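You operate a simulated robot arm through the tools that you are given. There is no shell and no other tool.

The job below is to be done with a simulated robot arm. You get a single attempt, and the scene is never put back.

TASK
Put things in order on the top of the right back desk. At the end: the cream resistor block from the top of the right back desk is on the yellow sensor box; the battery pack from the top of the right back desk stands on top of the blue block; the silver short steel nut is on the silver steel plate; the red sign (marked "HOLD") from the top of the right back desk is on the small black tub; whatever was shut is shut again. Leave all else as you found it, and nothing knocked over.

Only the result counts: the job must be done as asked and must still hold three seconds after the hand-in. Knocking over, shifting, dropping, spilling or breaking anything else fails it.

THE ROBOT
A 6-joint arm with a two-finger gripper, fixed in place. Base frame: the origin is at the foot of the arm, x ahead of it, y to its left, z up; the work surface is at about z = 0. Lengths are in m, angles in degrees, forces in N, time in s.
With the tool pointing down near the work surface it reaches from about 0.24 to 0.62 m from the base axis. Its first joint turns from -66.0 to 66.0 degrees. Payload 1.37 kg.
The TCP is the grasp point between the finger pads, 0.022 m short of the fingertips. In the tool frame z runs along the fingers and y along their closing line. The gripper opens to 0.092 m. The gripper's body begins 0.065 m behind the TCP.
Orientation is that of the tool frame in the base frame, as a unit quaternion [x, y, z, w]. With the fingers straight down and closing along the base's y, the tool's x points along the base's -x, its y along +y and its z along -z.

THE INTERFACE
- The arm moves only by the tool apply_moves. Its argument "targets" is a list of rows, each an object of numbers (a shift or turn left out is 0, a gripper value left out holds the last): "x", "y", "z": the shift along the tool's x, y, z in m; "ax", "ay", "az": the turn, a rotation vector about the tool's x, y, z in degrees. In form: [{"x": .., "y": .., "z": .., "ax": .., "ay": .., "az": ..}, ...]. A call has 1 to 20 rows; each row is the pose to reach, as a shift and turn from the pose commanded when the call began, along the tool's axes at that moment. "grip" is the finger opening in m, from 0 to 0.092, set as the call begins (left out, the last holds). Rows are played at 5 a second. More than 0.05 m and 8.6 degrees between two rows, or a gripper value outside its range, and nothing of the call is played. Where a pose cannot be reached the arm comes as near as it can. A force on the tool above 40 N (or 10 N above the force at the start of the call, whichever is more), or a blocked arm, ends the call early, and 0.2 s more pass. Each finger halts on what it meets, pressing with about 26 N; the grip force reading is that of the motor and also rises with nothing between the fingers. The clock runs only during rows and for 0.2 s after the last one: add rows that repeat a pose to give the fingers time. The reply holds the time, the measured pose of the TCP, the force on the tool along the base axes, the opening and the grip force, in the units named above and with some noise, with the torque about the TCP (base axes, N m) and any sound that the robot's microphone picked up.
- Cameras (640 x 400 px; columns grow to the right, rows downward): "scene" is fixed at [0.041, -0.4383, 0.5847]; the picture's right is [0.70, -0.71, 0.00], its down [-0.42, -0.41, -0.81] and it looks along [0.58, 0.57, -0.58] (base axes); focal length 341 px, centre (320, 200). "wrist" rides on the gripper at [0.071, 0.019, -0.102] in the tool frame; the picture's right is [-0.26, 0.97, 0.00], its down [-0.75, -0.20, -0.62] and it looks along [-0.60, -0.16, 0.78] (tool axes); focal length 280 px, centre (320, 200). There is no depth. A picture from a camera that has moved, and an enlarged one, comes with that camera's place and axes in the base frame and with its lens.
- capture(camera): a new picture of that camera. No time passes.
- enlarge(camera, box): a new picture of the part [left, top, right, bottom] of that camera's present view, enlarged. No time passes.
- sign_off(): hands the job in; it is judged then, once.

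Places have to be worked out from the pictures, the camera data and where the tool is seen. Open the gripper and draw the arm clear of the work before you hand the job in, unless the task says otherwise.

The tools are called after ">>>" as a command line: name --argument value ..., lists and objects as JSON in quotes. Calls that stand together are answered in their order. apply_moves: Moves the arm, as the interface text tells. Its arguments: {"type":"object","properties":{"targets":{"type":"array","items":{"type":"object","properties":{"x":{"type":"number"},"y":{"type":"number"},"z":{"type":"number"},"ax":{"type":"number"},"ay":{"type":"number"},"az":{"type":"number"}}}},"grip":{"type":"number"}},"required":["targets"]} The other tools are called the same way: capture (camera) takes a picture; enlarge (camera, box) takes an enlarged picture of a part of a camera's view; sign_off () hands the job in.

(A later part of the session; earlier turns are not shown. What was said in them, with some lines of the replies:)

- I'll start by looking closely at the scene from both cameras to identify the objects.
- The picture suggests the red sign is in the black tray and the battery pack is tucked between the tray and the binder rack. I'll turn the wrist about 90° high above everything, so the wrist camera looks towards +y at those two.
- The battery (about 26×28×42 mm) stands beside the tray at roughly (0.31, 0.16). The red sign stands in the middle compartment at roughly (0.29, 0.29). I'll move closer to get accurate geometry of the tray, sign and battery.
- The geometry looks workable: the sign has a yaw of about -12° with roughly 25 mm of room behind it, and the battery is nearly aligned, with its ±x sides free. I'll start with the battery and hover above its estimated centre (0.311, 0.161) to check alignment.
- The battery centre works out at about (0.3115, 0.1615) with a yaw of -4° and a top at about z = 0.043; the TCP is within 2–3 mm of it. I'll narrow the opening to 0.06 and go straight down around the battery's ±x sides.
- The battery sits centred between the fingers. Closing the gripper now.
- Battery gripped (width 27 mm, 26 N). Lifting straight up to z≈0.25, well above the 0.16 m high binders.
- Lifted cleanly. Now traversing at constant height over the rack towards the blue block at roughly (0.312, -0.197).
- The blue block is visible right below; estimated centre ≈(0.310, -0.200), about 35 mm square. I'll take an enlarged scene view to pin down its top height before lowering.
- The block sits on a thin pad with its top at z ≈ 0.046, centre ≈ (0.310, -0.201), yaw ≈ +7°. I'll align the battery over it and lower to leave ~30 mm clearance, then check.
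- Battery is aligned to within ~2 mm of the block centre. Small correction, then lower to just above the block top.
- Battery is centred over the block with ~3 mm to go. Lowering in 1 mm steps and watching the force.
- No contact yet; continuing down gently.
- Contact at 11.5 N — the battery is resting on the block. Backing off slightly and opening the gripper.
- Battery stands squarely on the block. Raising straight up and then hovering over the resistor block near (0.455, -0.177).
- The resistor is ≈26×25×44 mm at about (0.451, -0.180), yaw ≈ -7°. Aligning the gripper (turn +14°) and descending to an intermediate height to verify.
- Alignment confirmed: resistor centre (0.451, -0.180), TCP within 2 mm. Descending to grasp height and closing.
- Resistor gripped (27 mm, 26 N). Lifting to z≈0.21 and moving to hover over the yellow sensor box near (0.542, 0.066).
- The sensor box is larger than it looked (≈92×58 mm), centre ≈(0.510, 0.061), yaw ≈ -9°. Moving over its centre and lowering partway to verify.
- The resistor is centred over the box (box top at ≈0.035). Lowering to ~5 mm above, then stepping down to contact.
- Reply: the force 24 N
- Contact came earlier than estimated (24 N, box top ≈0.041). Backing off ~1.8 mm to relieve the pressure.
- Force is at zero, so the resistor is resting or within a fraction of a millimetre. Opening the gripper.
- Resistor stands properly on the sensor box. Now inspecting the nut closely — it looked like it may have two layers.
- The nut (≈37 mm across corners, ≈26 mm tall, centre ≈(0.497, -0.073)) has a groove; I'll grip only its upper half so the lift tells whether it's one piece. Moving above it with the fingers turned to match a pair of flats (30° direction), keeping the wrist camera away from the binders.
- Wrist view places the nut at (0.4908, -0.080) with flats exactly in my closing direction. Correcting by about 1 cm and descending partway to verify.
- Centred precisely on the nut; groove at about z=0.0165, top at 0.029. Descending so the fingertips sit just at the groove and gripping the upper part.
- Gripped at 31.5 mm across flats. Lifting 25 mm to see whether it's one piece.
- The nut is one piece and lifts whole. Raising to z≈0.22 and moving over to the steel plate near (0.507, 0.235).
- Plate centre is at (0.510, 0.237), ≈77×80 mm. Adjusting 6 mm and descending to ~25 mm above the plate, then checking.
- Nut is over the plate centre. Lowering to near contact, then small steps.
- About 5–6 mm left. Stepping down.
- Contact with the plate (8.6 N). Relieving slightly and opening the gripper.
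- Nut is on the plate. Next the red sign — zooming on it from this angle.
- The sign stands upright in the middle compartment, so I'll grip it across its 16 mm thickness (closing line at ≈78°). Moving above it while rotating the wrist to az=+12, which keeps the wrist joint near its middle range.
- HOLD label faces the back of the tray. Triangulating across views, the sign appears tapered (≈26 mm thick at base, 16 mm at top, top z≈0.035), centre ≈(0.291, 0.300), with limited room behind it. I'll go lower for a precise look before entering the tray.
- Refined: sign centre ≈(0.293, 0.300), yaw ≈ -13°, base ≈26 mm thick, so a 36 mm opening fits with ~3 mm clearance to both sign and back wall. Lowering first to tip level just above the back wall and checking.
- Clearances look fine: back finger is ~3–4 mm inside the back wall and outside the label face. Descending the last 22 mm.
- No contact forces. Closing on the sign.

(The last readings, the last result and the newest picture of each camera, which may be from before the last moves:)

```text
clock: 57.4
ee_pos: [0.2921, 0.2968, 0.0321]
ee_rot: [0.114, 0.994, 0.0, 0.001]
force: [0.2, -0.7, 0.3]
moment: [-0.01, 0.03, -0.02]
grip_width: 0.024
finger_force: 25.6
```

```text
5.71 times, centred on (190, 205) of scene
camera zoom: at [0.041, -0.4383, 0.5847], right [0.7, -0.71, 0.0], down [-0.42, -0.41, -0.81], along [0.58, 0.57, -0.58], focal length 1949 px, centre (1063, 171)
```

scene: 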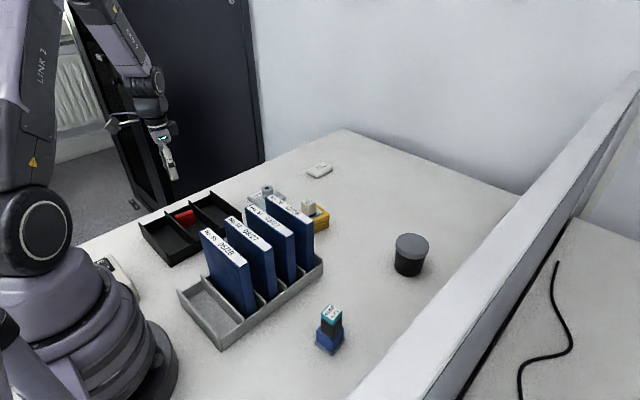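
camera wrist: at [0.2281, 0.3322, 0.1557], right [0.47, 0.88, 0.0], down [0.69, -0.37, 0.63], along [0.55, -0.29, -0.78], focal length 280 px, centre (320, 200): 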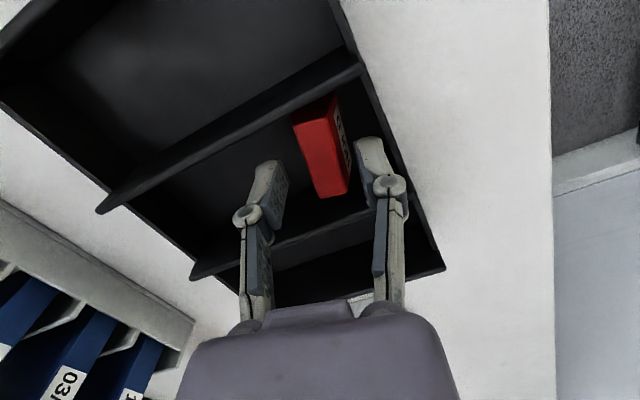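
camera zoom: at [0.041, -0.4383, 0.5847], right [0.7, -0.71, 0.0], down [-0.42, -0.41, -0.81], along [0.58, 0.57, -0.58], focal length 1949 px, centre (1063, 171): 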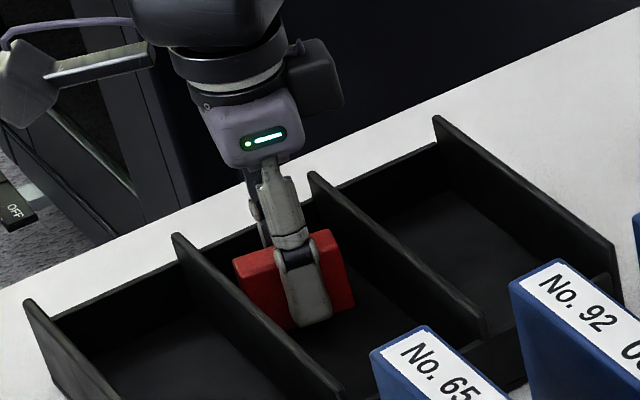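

Gripped at 24 mm width. Lifting slowly by 12 mm and checking for slip.

>>> apply_moves --targets '[{"z": -0.003}, {"z": -0.006}, {"z": -0.012}, {"z": -0.012}]'

>>> enlarge --camera "wrist" --box '[220, 80, 420, 240]'

>>> enlarge --camera "scene" --box '[150, 170, 230, 240]'

```text
clock: 58.4
ee_pos: [0.2911, 0.298, 0.0441]
ee_rot: [0.114, 0.993, -0.001, 0.001]
force: [0.5, 0.6, -0.6]
moment: [0.02, 0.0, 0.0]
grip_width: 0.0241
finger_force: 26.4
```

```text
2.50 times, centred on (320, 160) of wrist
camera zoom: at [0.2285, 0.3328, 0.1449], right [0.47, 0.88, 0.0], down [0.69, -0.37, 0.63], along [0.55, -0.29, -0.78], focal length 701 px, centre (320, 300)
```

zoom: 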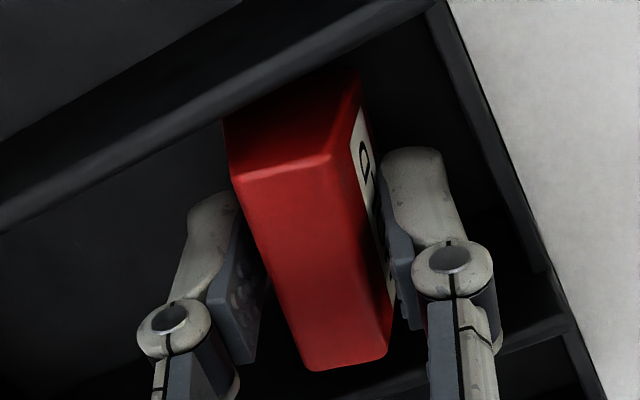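

```text
5.71 times, centred on (190, 205) of scene
camera zoom: at [0.041, -0.4383, 0.5847], right [0.7, -0.71, 0.0], down [-0.42, -0.41, -0.81], along [0.58, 0.57, -0.58], focal length 1949 px, centre (1063, 171)
```

zoom: 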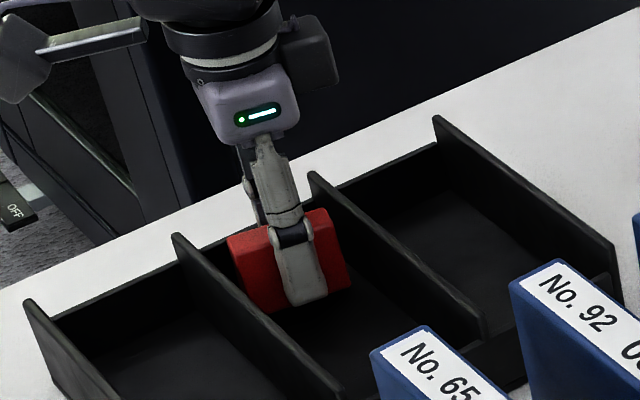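

Secure hold, no slip. Lifting to z≈0.22 and traversing diagonally towards the tub, well above the binders.

>>> apply_moves --targets '[{"z": -0.03}, {"z": -0.07}, {"z": -0.11}, {"z": -0.15}, {"z": -0.18}, {"x": -0.0288, "y": -0.0319, "z": -0.18}, {"x": -0.0576, "y": -0.0638, "z": -0.18}, {"x": -0.0864, "y": -0.0957, "z": -0.18}, {"x": -0.1152, "y": -0.1276, "z": -0.18}, {"x": -0.144, "y": -0.1595, "z": -0.18}, {"x": -0.1728, "y": -0.1914, "z": -0.18}, {"x": -0.2017, "y": -0.2233, "z": -0.18}, {"x": -0.2305, "y": -0.2552, "z": -0.18}, {"x": -0.2593, "y": -0.2871, "z": -0.18}, {"x": -0.2881, "y": -0.319, "z": -0.18}, {"x": -0.3169, "y": -0.3509, "z": -0.18}, {"x": -0.3457, "y": -0.3828, "z": -0.18}, {"x": -0.3745, "y": -0.4147, "z": -0.18}, {"x": -0.3745, "y": -0.4147, "z": -0.18}]'

>>> capture --camera "wrist"

>>> capture --camera "scene"

```text
clock: 62.4
ee_pos: [0.563, -0.1901, 0.2235]
ee_rot: [0.112, 0.994, 0.0, 0.0]
force: [0.7, -0.3, -0.3]
moment: [0.02, 0.01, 0.0]
grip_width: 0.024
finger_force: 26.3
```

```text
taken
camera wrist: at [0.499, -0.1565, 0.3242], right [0.47, 0.88, 0.0], down [0.69, -0.37, 0.63], along [0.55, -0.29, -0.78], focal length 280 px, centre (320, 200)
```

wrist: 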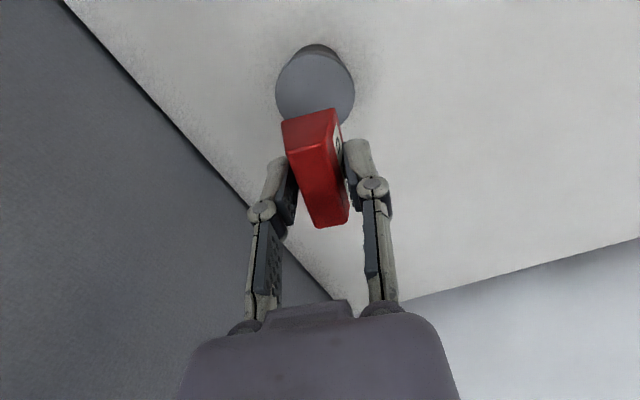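

```text
taken
```

scene: 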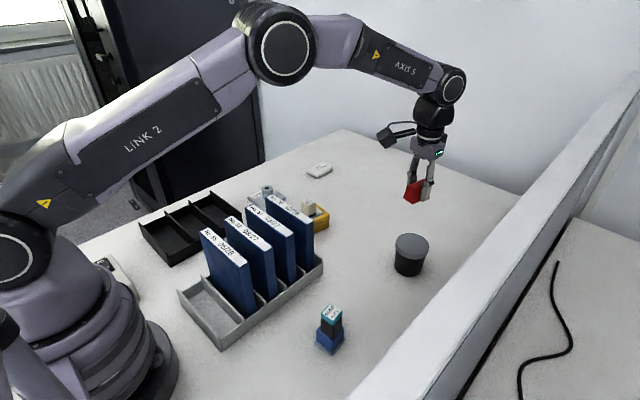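

The arm reaches this area with margin. Zooming in on the lid to find its centre.

>>> enlarge --camera "wrist" --box '[240, 20, 400, 140]'

```text
3.33 times, centred on (320, 80) of wrist
camera zoom: at [0.499, -0.1565, 0.3242], right [0.47, 0.88, 0.0], down [0.69, -0.37, 0.63], along [0.55, -0.29, -0.78], focal length 935 px, centre (320, 600)
```

zoom: 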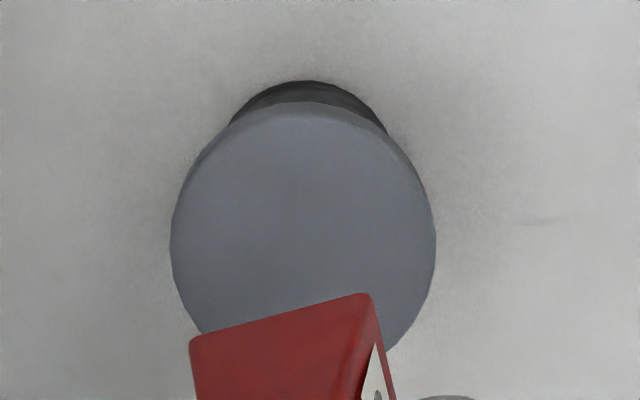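

Lid ≈72 mm diameter, centre ≈(0.572, -0.201), top z≈0.06. Centring the sign over it and lowering to ~40 mm above the lid.

>>> apply_moves --targets '[{"x": -0.005, "y": -0.004, "z": 0.02}, {"x": -0.0097, "y": -0.0078, "z": 0.045}, {"x": -0.0097, "y": -0.0078, "z": 0.07}, {"x": -0.0097, "y": -0.0078, "z": 0.092}, {"x": -0.0097, "y": -0.0078, "z": 0.092}]'

>>> capture --camera "wrist"

>>> enlarge --camera "wrist" --box '[220, 40, 420, 200]'

>>> enlarge --camera "scene" --box '[360, 170, 470, 290]'

```text
clock: 63.6
ee_pos: [0.5708, -0.2, 0.1312]
ee_rot: [0.114, 0.993, 0.0, 0.001]
force: [-0.1, -0.6, 0.7]
moment: [-0.02, -0.01, -0.02]
grip_width: 0.0238
finger_force: 25.9
```

```text
taken
camera wrist: at [0.5082, -0.1656, 0.2327], right [0.47, 0.88, 0.0], down [0.69, -0.37, 0.63], along [0.55, -0.29, -0.78], focal length 280 px, centre (320, 200)
```

wrist: 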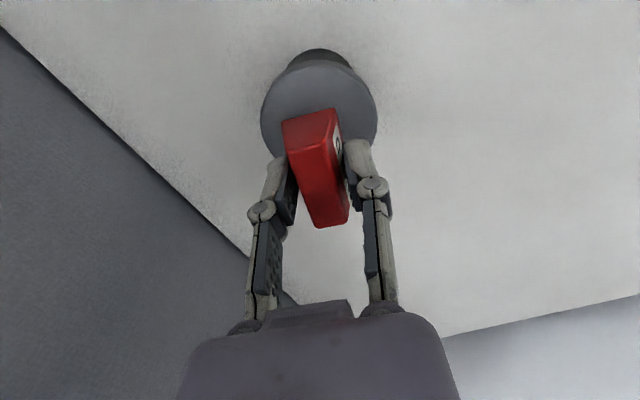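

```text
2.50 times, centred on (320, 120) of wrist
camera zoom: at [0.5082, -0.1656, 0.2327], right [0.47, 0.88, 0.0], down [0.69, -0.37, 0.63], along [0.55, -0.29, -0.78], focal length 701 px, centre (320, 400)
```

zoom: 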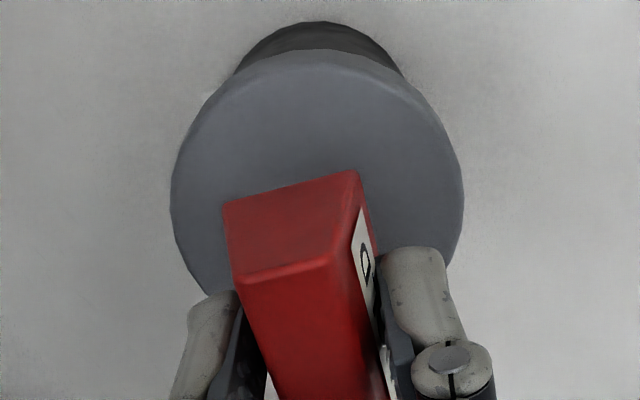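

```text
3.33 times, centred on (415, 230) of scene
camera zoom: at [0.041, -0.4383, 0.5847], right [0.7, -0.71, 0.0], down [-0.42, -0.41, -0.81], along [0.58, 0.57, -0.58], focal length 1137 px, centre (3, 100)
```

zoom: 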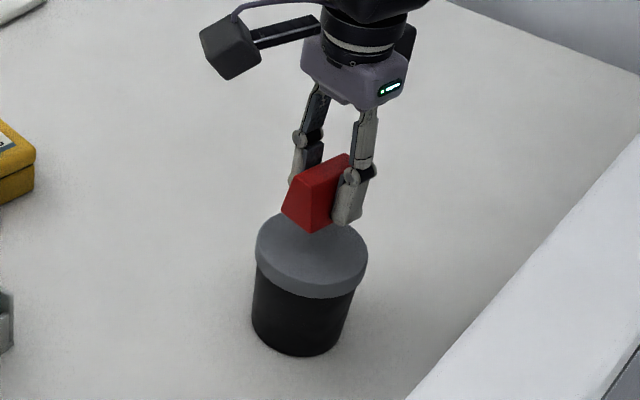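

Sign is centred over the lid. Lowering to about 10 mm above the lid, then stepping.

>>> apply_moves --targets '[{"x": 0.001, "z": 0.01}, {"x": 0.002, "z": 0.02}, {"x": 0.002, "z": 0.027}, {"x": 0.002, "z": 0.027}]'

>>> enlarge --camera "scene" --box '[370, 190, 450, 290]'

>>> enlarge --camera "wrist" --box '[220, 40, 420, 200]'

```text
clock: 64.6
ee_pos: [0.5689, -0.1997, 0.1054]
ee_rot: [0.112, 0.994, -0.001, 0.001]
force: [-0.2, -0.8, -1.0]
moment: [0.01, -0.02, 0.03]
grip_width: 0.024
finger_force: 26.2
```

```text
4.00 times, centred on (410, 240) of scene
camera zoom: at [0.041, -0.4383, 0.5847], right [0.7, -0.71, 0.0], down [-0.42, -0.41, -0.81], along [0.58, 0.57, -0.58], focal length 1364 px, centre (-40, 40)
```

zoom: 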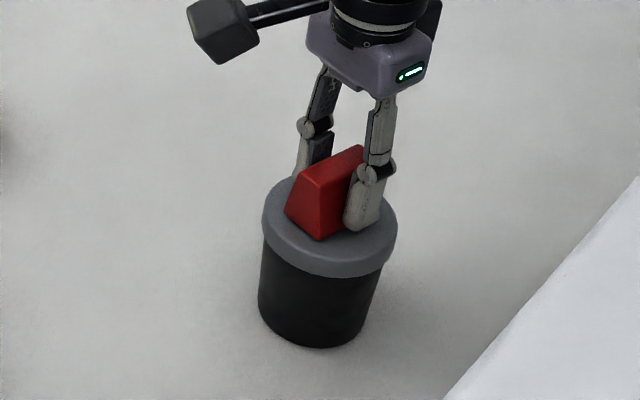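

```text
2.50 times, centred on (320, 120) of wrist
camera zoom: at [0.5058, -0.1657, 0.2065], right [0.47, 0.88, 0.0], down [0.69, -0.37, 0.63], along [0.55, -0.29, -0.78], focal length 701 px, centre (320, 400)
```

zoom: 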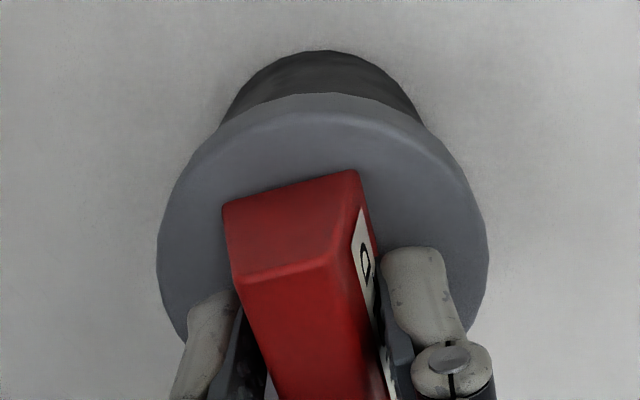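

Close to the lid now. Stepping down in 1 mm steps with force checks.

>>> apply_moves --targets '[{"z": 0.001}, {"z": 0.002}, {"z": 0.003}, {"z": 0.003}]'

>>> apply_moves --targets '[{"z": 0.001}, {"z": 0.002}, {"z": 0.002}]'

```text
clock: 65.6
ee_pos: [0.5709, -0.2009, 0.1028]
ee_rot: [0.113, 0.994, 0.0, 0.001]
force: [0.3, 0.5, 4.5]
moment: [0.1, 0.01, -0.01]
grip_width: 0.0238
finger_force: 26.0
```

```text
clock: 66.4
ee_pos: [0.5704, -0.2004, 0.1039]
ee_rot: [0.114, 0.994, 0.0, 0.003]
force: [-4.6, 1.7, 29.5]
moment: [0.16, 0.37, 0.01]
grip_width: 0.0241
finger_force: 25.7
```

Contact already occurred (4.5 N after the first step; 29.5 N after the second). Backing off 2 mm to relieve pressure.

>>> apply_moves --targets '[{"z": -0.001}, {"z": -0.002}, {"z": -0.002}]'

>>> enlarge --camera "scene" --box '[370, 190, 450, 290]'

>>> enlarge --camera "wrist" --box '[220, 40, 420, 200]'

```text
clock: 67.2
ee_pos: [0.569, -0.1995, 0.1034]
ee_rot: [0.114, 0.994, 0.0, 0.002]
force: [6.2, -2.1, 17.6]
moment: [-0.07, -0.22, 0.02]
grip_width: 0.0238
finger_force: 26.1
```

```text
4.00 times, centred on (410, 240) of scene
camera zoom: at [0.0409, -0.4382, 0.5847], right [0.7, -0.71, 0.0], down [-0.42, -0.41, -0.81], along [0.58, 0.57, -0.58], focal length 1364 px, centre (-40, 40)
```

zoom: 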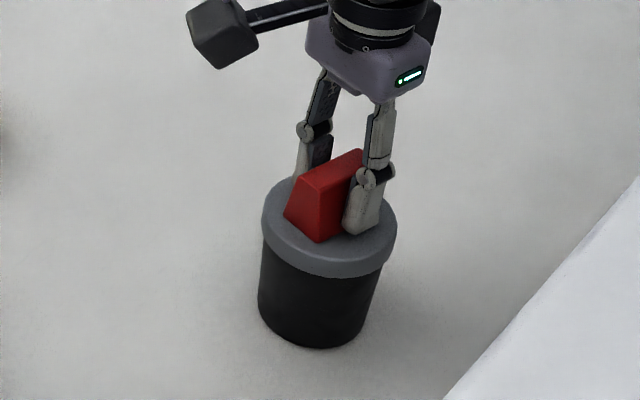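

```text
2.50 times, centred on (320, 120) of wrist
camera zoom: at [0.5058, -0.1657, 0.2039], right [0.47, 0.88, 0.0], down [0.69, -0.37, 0.63], along [0.55, -0.29, -0.78], focal length 701 px, centre (320, 400)
```

zoom: 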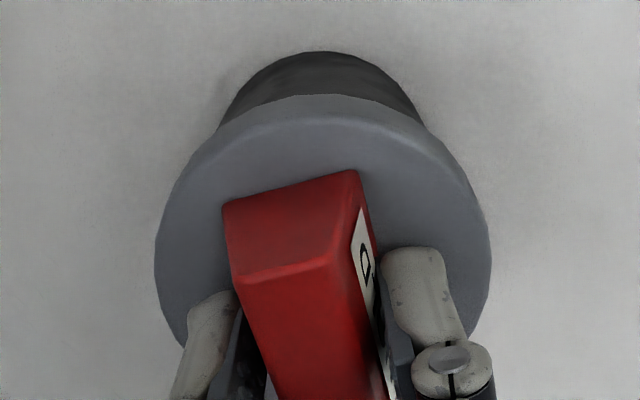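

Still 17 N with some lateral load; backing off a bit more in small increments.

>>> apply_moves --targets '[{"z": -0.0005}, {"z": -0.001}, {"z": -0.001}]'

```text
clock: 68.0
ee_pos: [0.5691, -0.2005, 0.1029]
ee_rot: [0.113, 0.994, 0.0, 0.0]
force: [2.9, -1.6, 14.2]
moment: [-0.07, -0.2, 0.02]
grip_width: 0.0241
finger_force: 25.4
```

>>> apply_moves --targets '[{"z": -0.0005}, {"z": -0.001}, {"z": -0.001}]'

```text
clock: 68.8
ee_pos: [0.5687, -0.1999, 0.1043]
ee_rot: [0.112, 0.994, 0.001, -0.002]
force: [0.2, 0.1, 0.9]
moment: [0.02, -0.02, -0.02]
grip_width: 0.024
finger_force: 25.5
```

Force is essentially zero now. Opening the gripper to release the sign.

>>> apply_moves --targets '[{"z": 0}, {"z": 0}, {"z": 0}, {"z": 0}]' --grip 0.05

>>> enlarge --camera "scene" --box '[370, 190, 450, 290]'

>>> enlarge --camera "wrist" --box '[220, 40, 420, 200]'

```text
clock: 69.8
ee_pos: [0.569, -0.2002, 0.1056]
ee_rot: [0.114, 0.994, 0.0, 0.001]
force: [0.8, 0.4, 0.0]
moment: [0.02, -0.03, -0.02]
grip_width: 0.0499
finger_force: 0.1
```

```text
4.00 times, centred on (410, 240) of scene
camera zoom: at [0.041, -0.4383, 0.5847], right [0.7, -0.71, 0.0], down [-0.42, -0.41, -0.81], along [0.58, 0.57, -0.58], focal length 1364 px, centre (-40, 40)
```

zoom: 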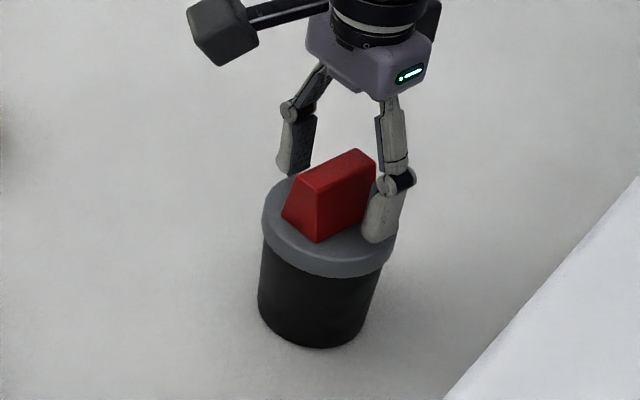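

```text
2.50 times, centred on (320, 120) of wrist
camera zoom: at [0.5057, -0.1657, 0.2056], right [0.47, 0.88, 0.0], down [0.69, -0.37, 0.63], along [0.55, -0.29, -0.78], focal length 701 px, centre (320, 400)
```

zoom: 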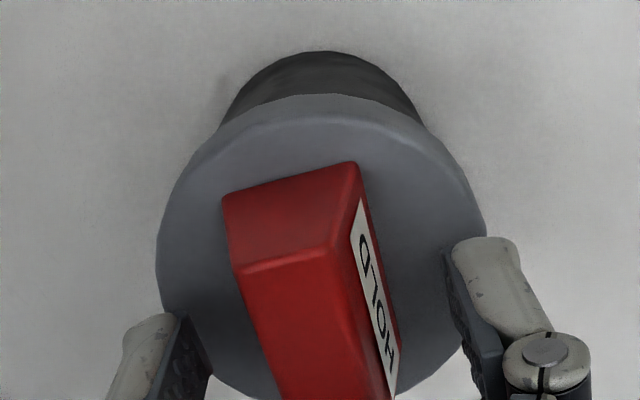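

The sign stands on the lid. Raising straight up and clear.

>>> apply_moves --targets '[{"z": -0.015}, {"z": -0.04}, {"z": -0.08}, {"z": -0.12}, {"z": -0.15}, {"z": -0.15}]'

>>> capture --camera "scene"

>>> capture --camera "wrist"

>>> enlarge --camera "scene" --box '[370, 190, 450, 290]'

```text
clock: 71.2
ee_pos: [0.5686, -0.1986, 0.256]
ee_rot: [0.113, 0.994, -0.001, 0.002]
force: [-0.3, -0.4, -0.5]
moment: [-0.01, 0.02, -0.04]
grip_width: 0.05
finger_force: 0.1
```

```text
taken
```

scene: 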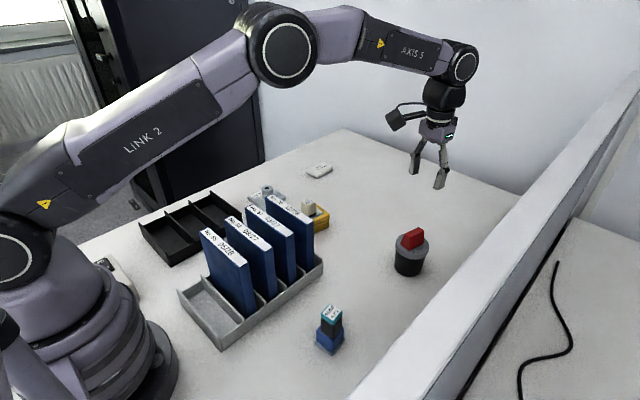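

```text
taken
camera wrist: at [0.5056, -0.1646, 0.356], right [0.47, 0.88, 0.0], down [0.69, -0.37, 0.63], along [0.55, -0.29, -0.78], focal length 280 px, centre (320, 200)
```

wrist: 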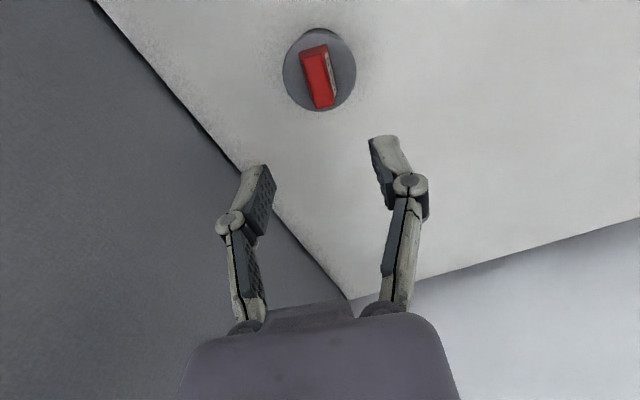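

```text
4.00 times, centred on (410, 240) of scene
camera zoom: at [0.041, -0.4383, 0.5847], right [0.7, -0.71, 0.0], down [-0.42, -0.41, -0.81], along [0.58, 0.57, -0.58], focal length 1364 px, centre (-40, 40)
```

zoom: 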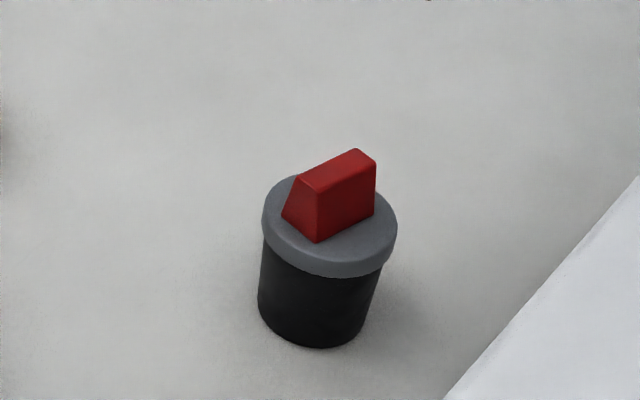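

Sign stands upright on the tub's lid and the tub hasn't moved (lid edges at the same pixels as before). Moving the arm back towards its starting pose, high above everything, then checking all items.

>>> apply_moves --targets '[{"x": 0.0262, "y": 0.0247, "z": -0.02, "az": -1.3}, {"x": 0.0525, "y": 0.0495, "z": -0.04, "az": -2.6}, {"x": 0.0787, "y": 0.0742, "z": -0.05, "az": -3.9}, {"x": 0.105, "y": 0.0989, "z": -0.05, "az": -5.2}, {"x": 0.1312, "y": 0.1237, "z": -0.05, "az": -6.5}, {"x": 0.1574, "y": 0.1484, "z": -0.05, "az": -7.8}, {"x": 0.1837, "y": 0.1731, "z": -0.05, "az": -9.1}, {"x": 0.2099, "y": 0.1978, "z": -0.05, "az": -10.4}, {"x": 0.2362, "y": 0.2226, "z": -0.05, "az": -11.7}, {"x": 0.2624, "y": 0.2473, "z": -0.05, "az": -13}, {"x": 0.2624, "y": 0.2473, "z": -0.05, "az": -13}]' --grip 0.092

>>> capture --camera "scene"

>>> capture --camera "wrist"

>>> enlarge --camera "scene" --box '[240, 140, 460, 360]'

>>> enlarge --camera "scene" --box '[120, 130, 300, 280]'

```text
clock: 73.6
ee_pos: [0.368, 0.099, 0.3054]
ee_rot: [0.0, 1.0, 0.0, 0.002]
force: [-0.4, 0.3, -0.1]
moment: [0.03, -0.01, 0.0]
grip_width: 0.0922
finger_force: 0.1
```

```text
taken
```

scene: 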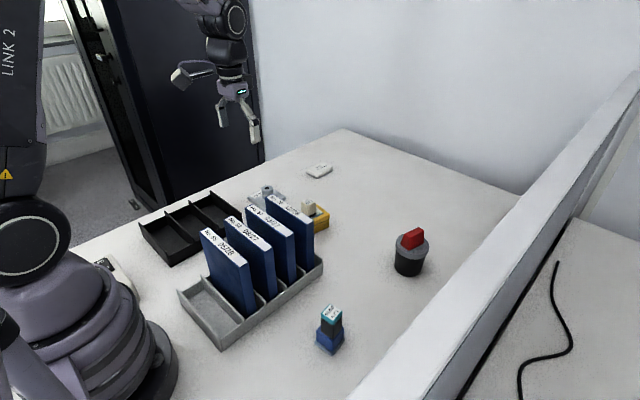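

```text
taken
camera wrist: at [0.2976, 0.1185, 0.4063], right [0.26, 0.97, 0.0], down [0.75, -0.2, 0.63], along [0.6, -0.16, -0.78], focal length 280 px, centre (320, 200)
```

wrist: 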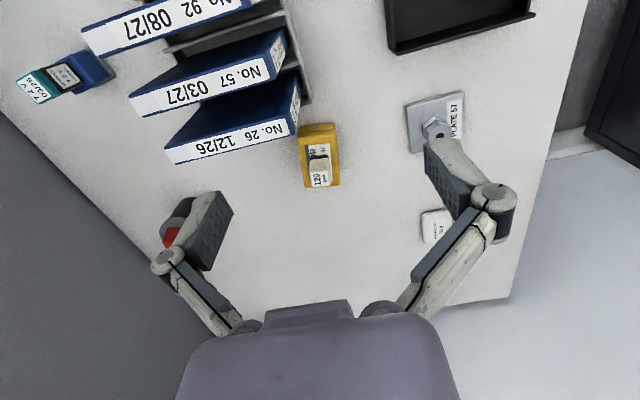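

```text
1.82 times, centred on (350, 250) of scene
camera zoom: at [0.041, -0.4383, 0.5847], right [0.7, -0.71, 0.0], down [-0.42, -0.41, -0.81], along [0.58, 0.57, -0.58], focal length 620 px, centre (266, 109)
```

zoom: 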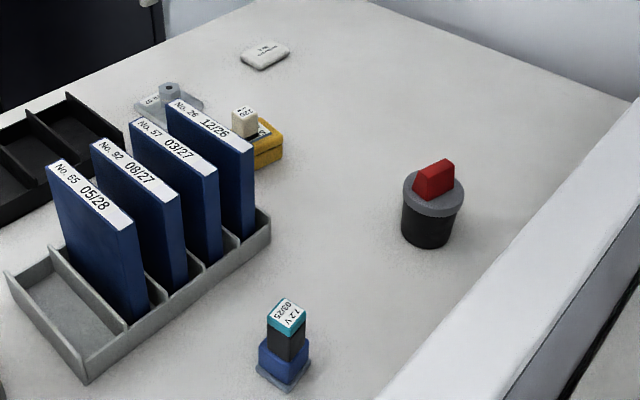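

```text
2.67 times, centred on (210, 205) of scene
camera zoom: at [0.041, -0.4383, 0.5847], right [0.7, -0.71, 0.0], down [-0.42, -0.41, -0.81], along [0.58, 0.57, -0.58], focal length 909 px, centre (613, 187)
```

zoom: 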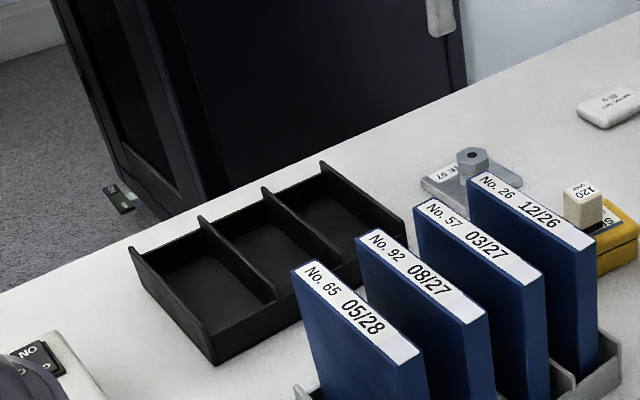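

All four items are in place: resistor on the sensor box, battery standing on the blue block, nut on the steel plate, sign on the tub. The tray, rack, plate, box, block and tub sit at the same pixels as at the start, nothing was opened, and the gripper is open with the arm clear. Handing in.

>>> sign_off

```text
The job is handed in.
```

All four pieces are where you asked, and I've handed the job in. I haven't seen the judge's verdict.

- **Resistor block:** it stands on the yellow sensor box, near the centre.
- **Battery pack:** it stands upright on top of the blue block.
- **Steel nut:** it sits in the middle of the steel plate and partly hides the "PLATE 57" label.
- **Red sign:** it stands upright on the lid of the small black tub.

**Contact forces:** I pressed down harder than intended twice, about 24 N when setting the resistor on the sensor box and about 30 N when setting the sign on the tub. In the pictures taken afterwards, neither the box nor the tub had moved.

Nothing had to be opened, so there was nothing to shut again. In the last pictures the tray, binder rack, plate, box, block and tub were where they started, and nothing had been knocked over. The gripper is open and the arm is clear of the work.
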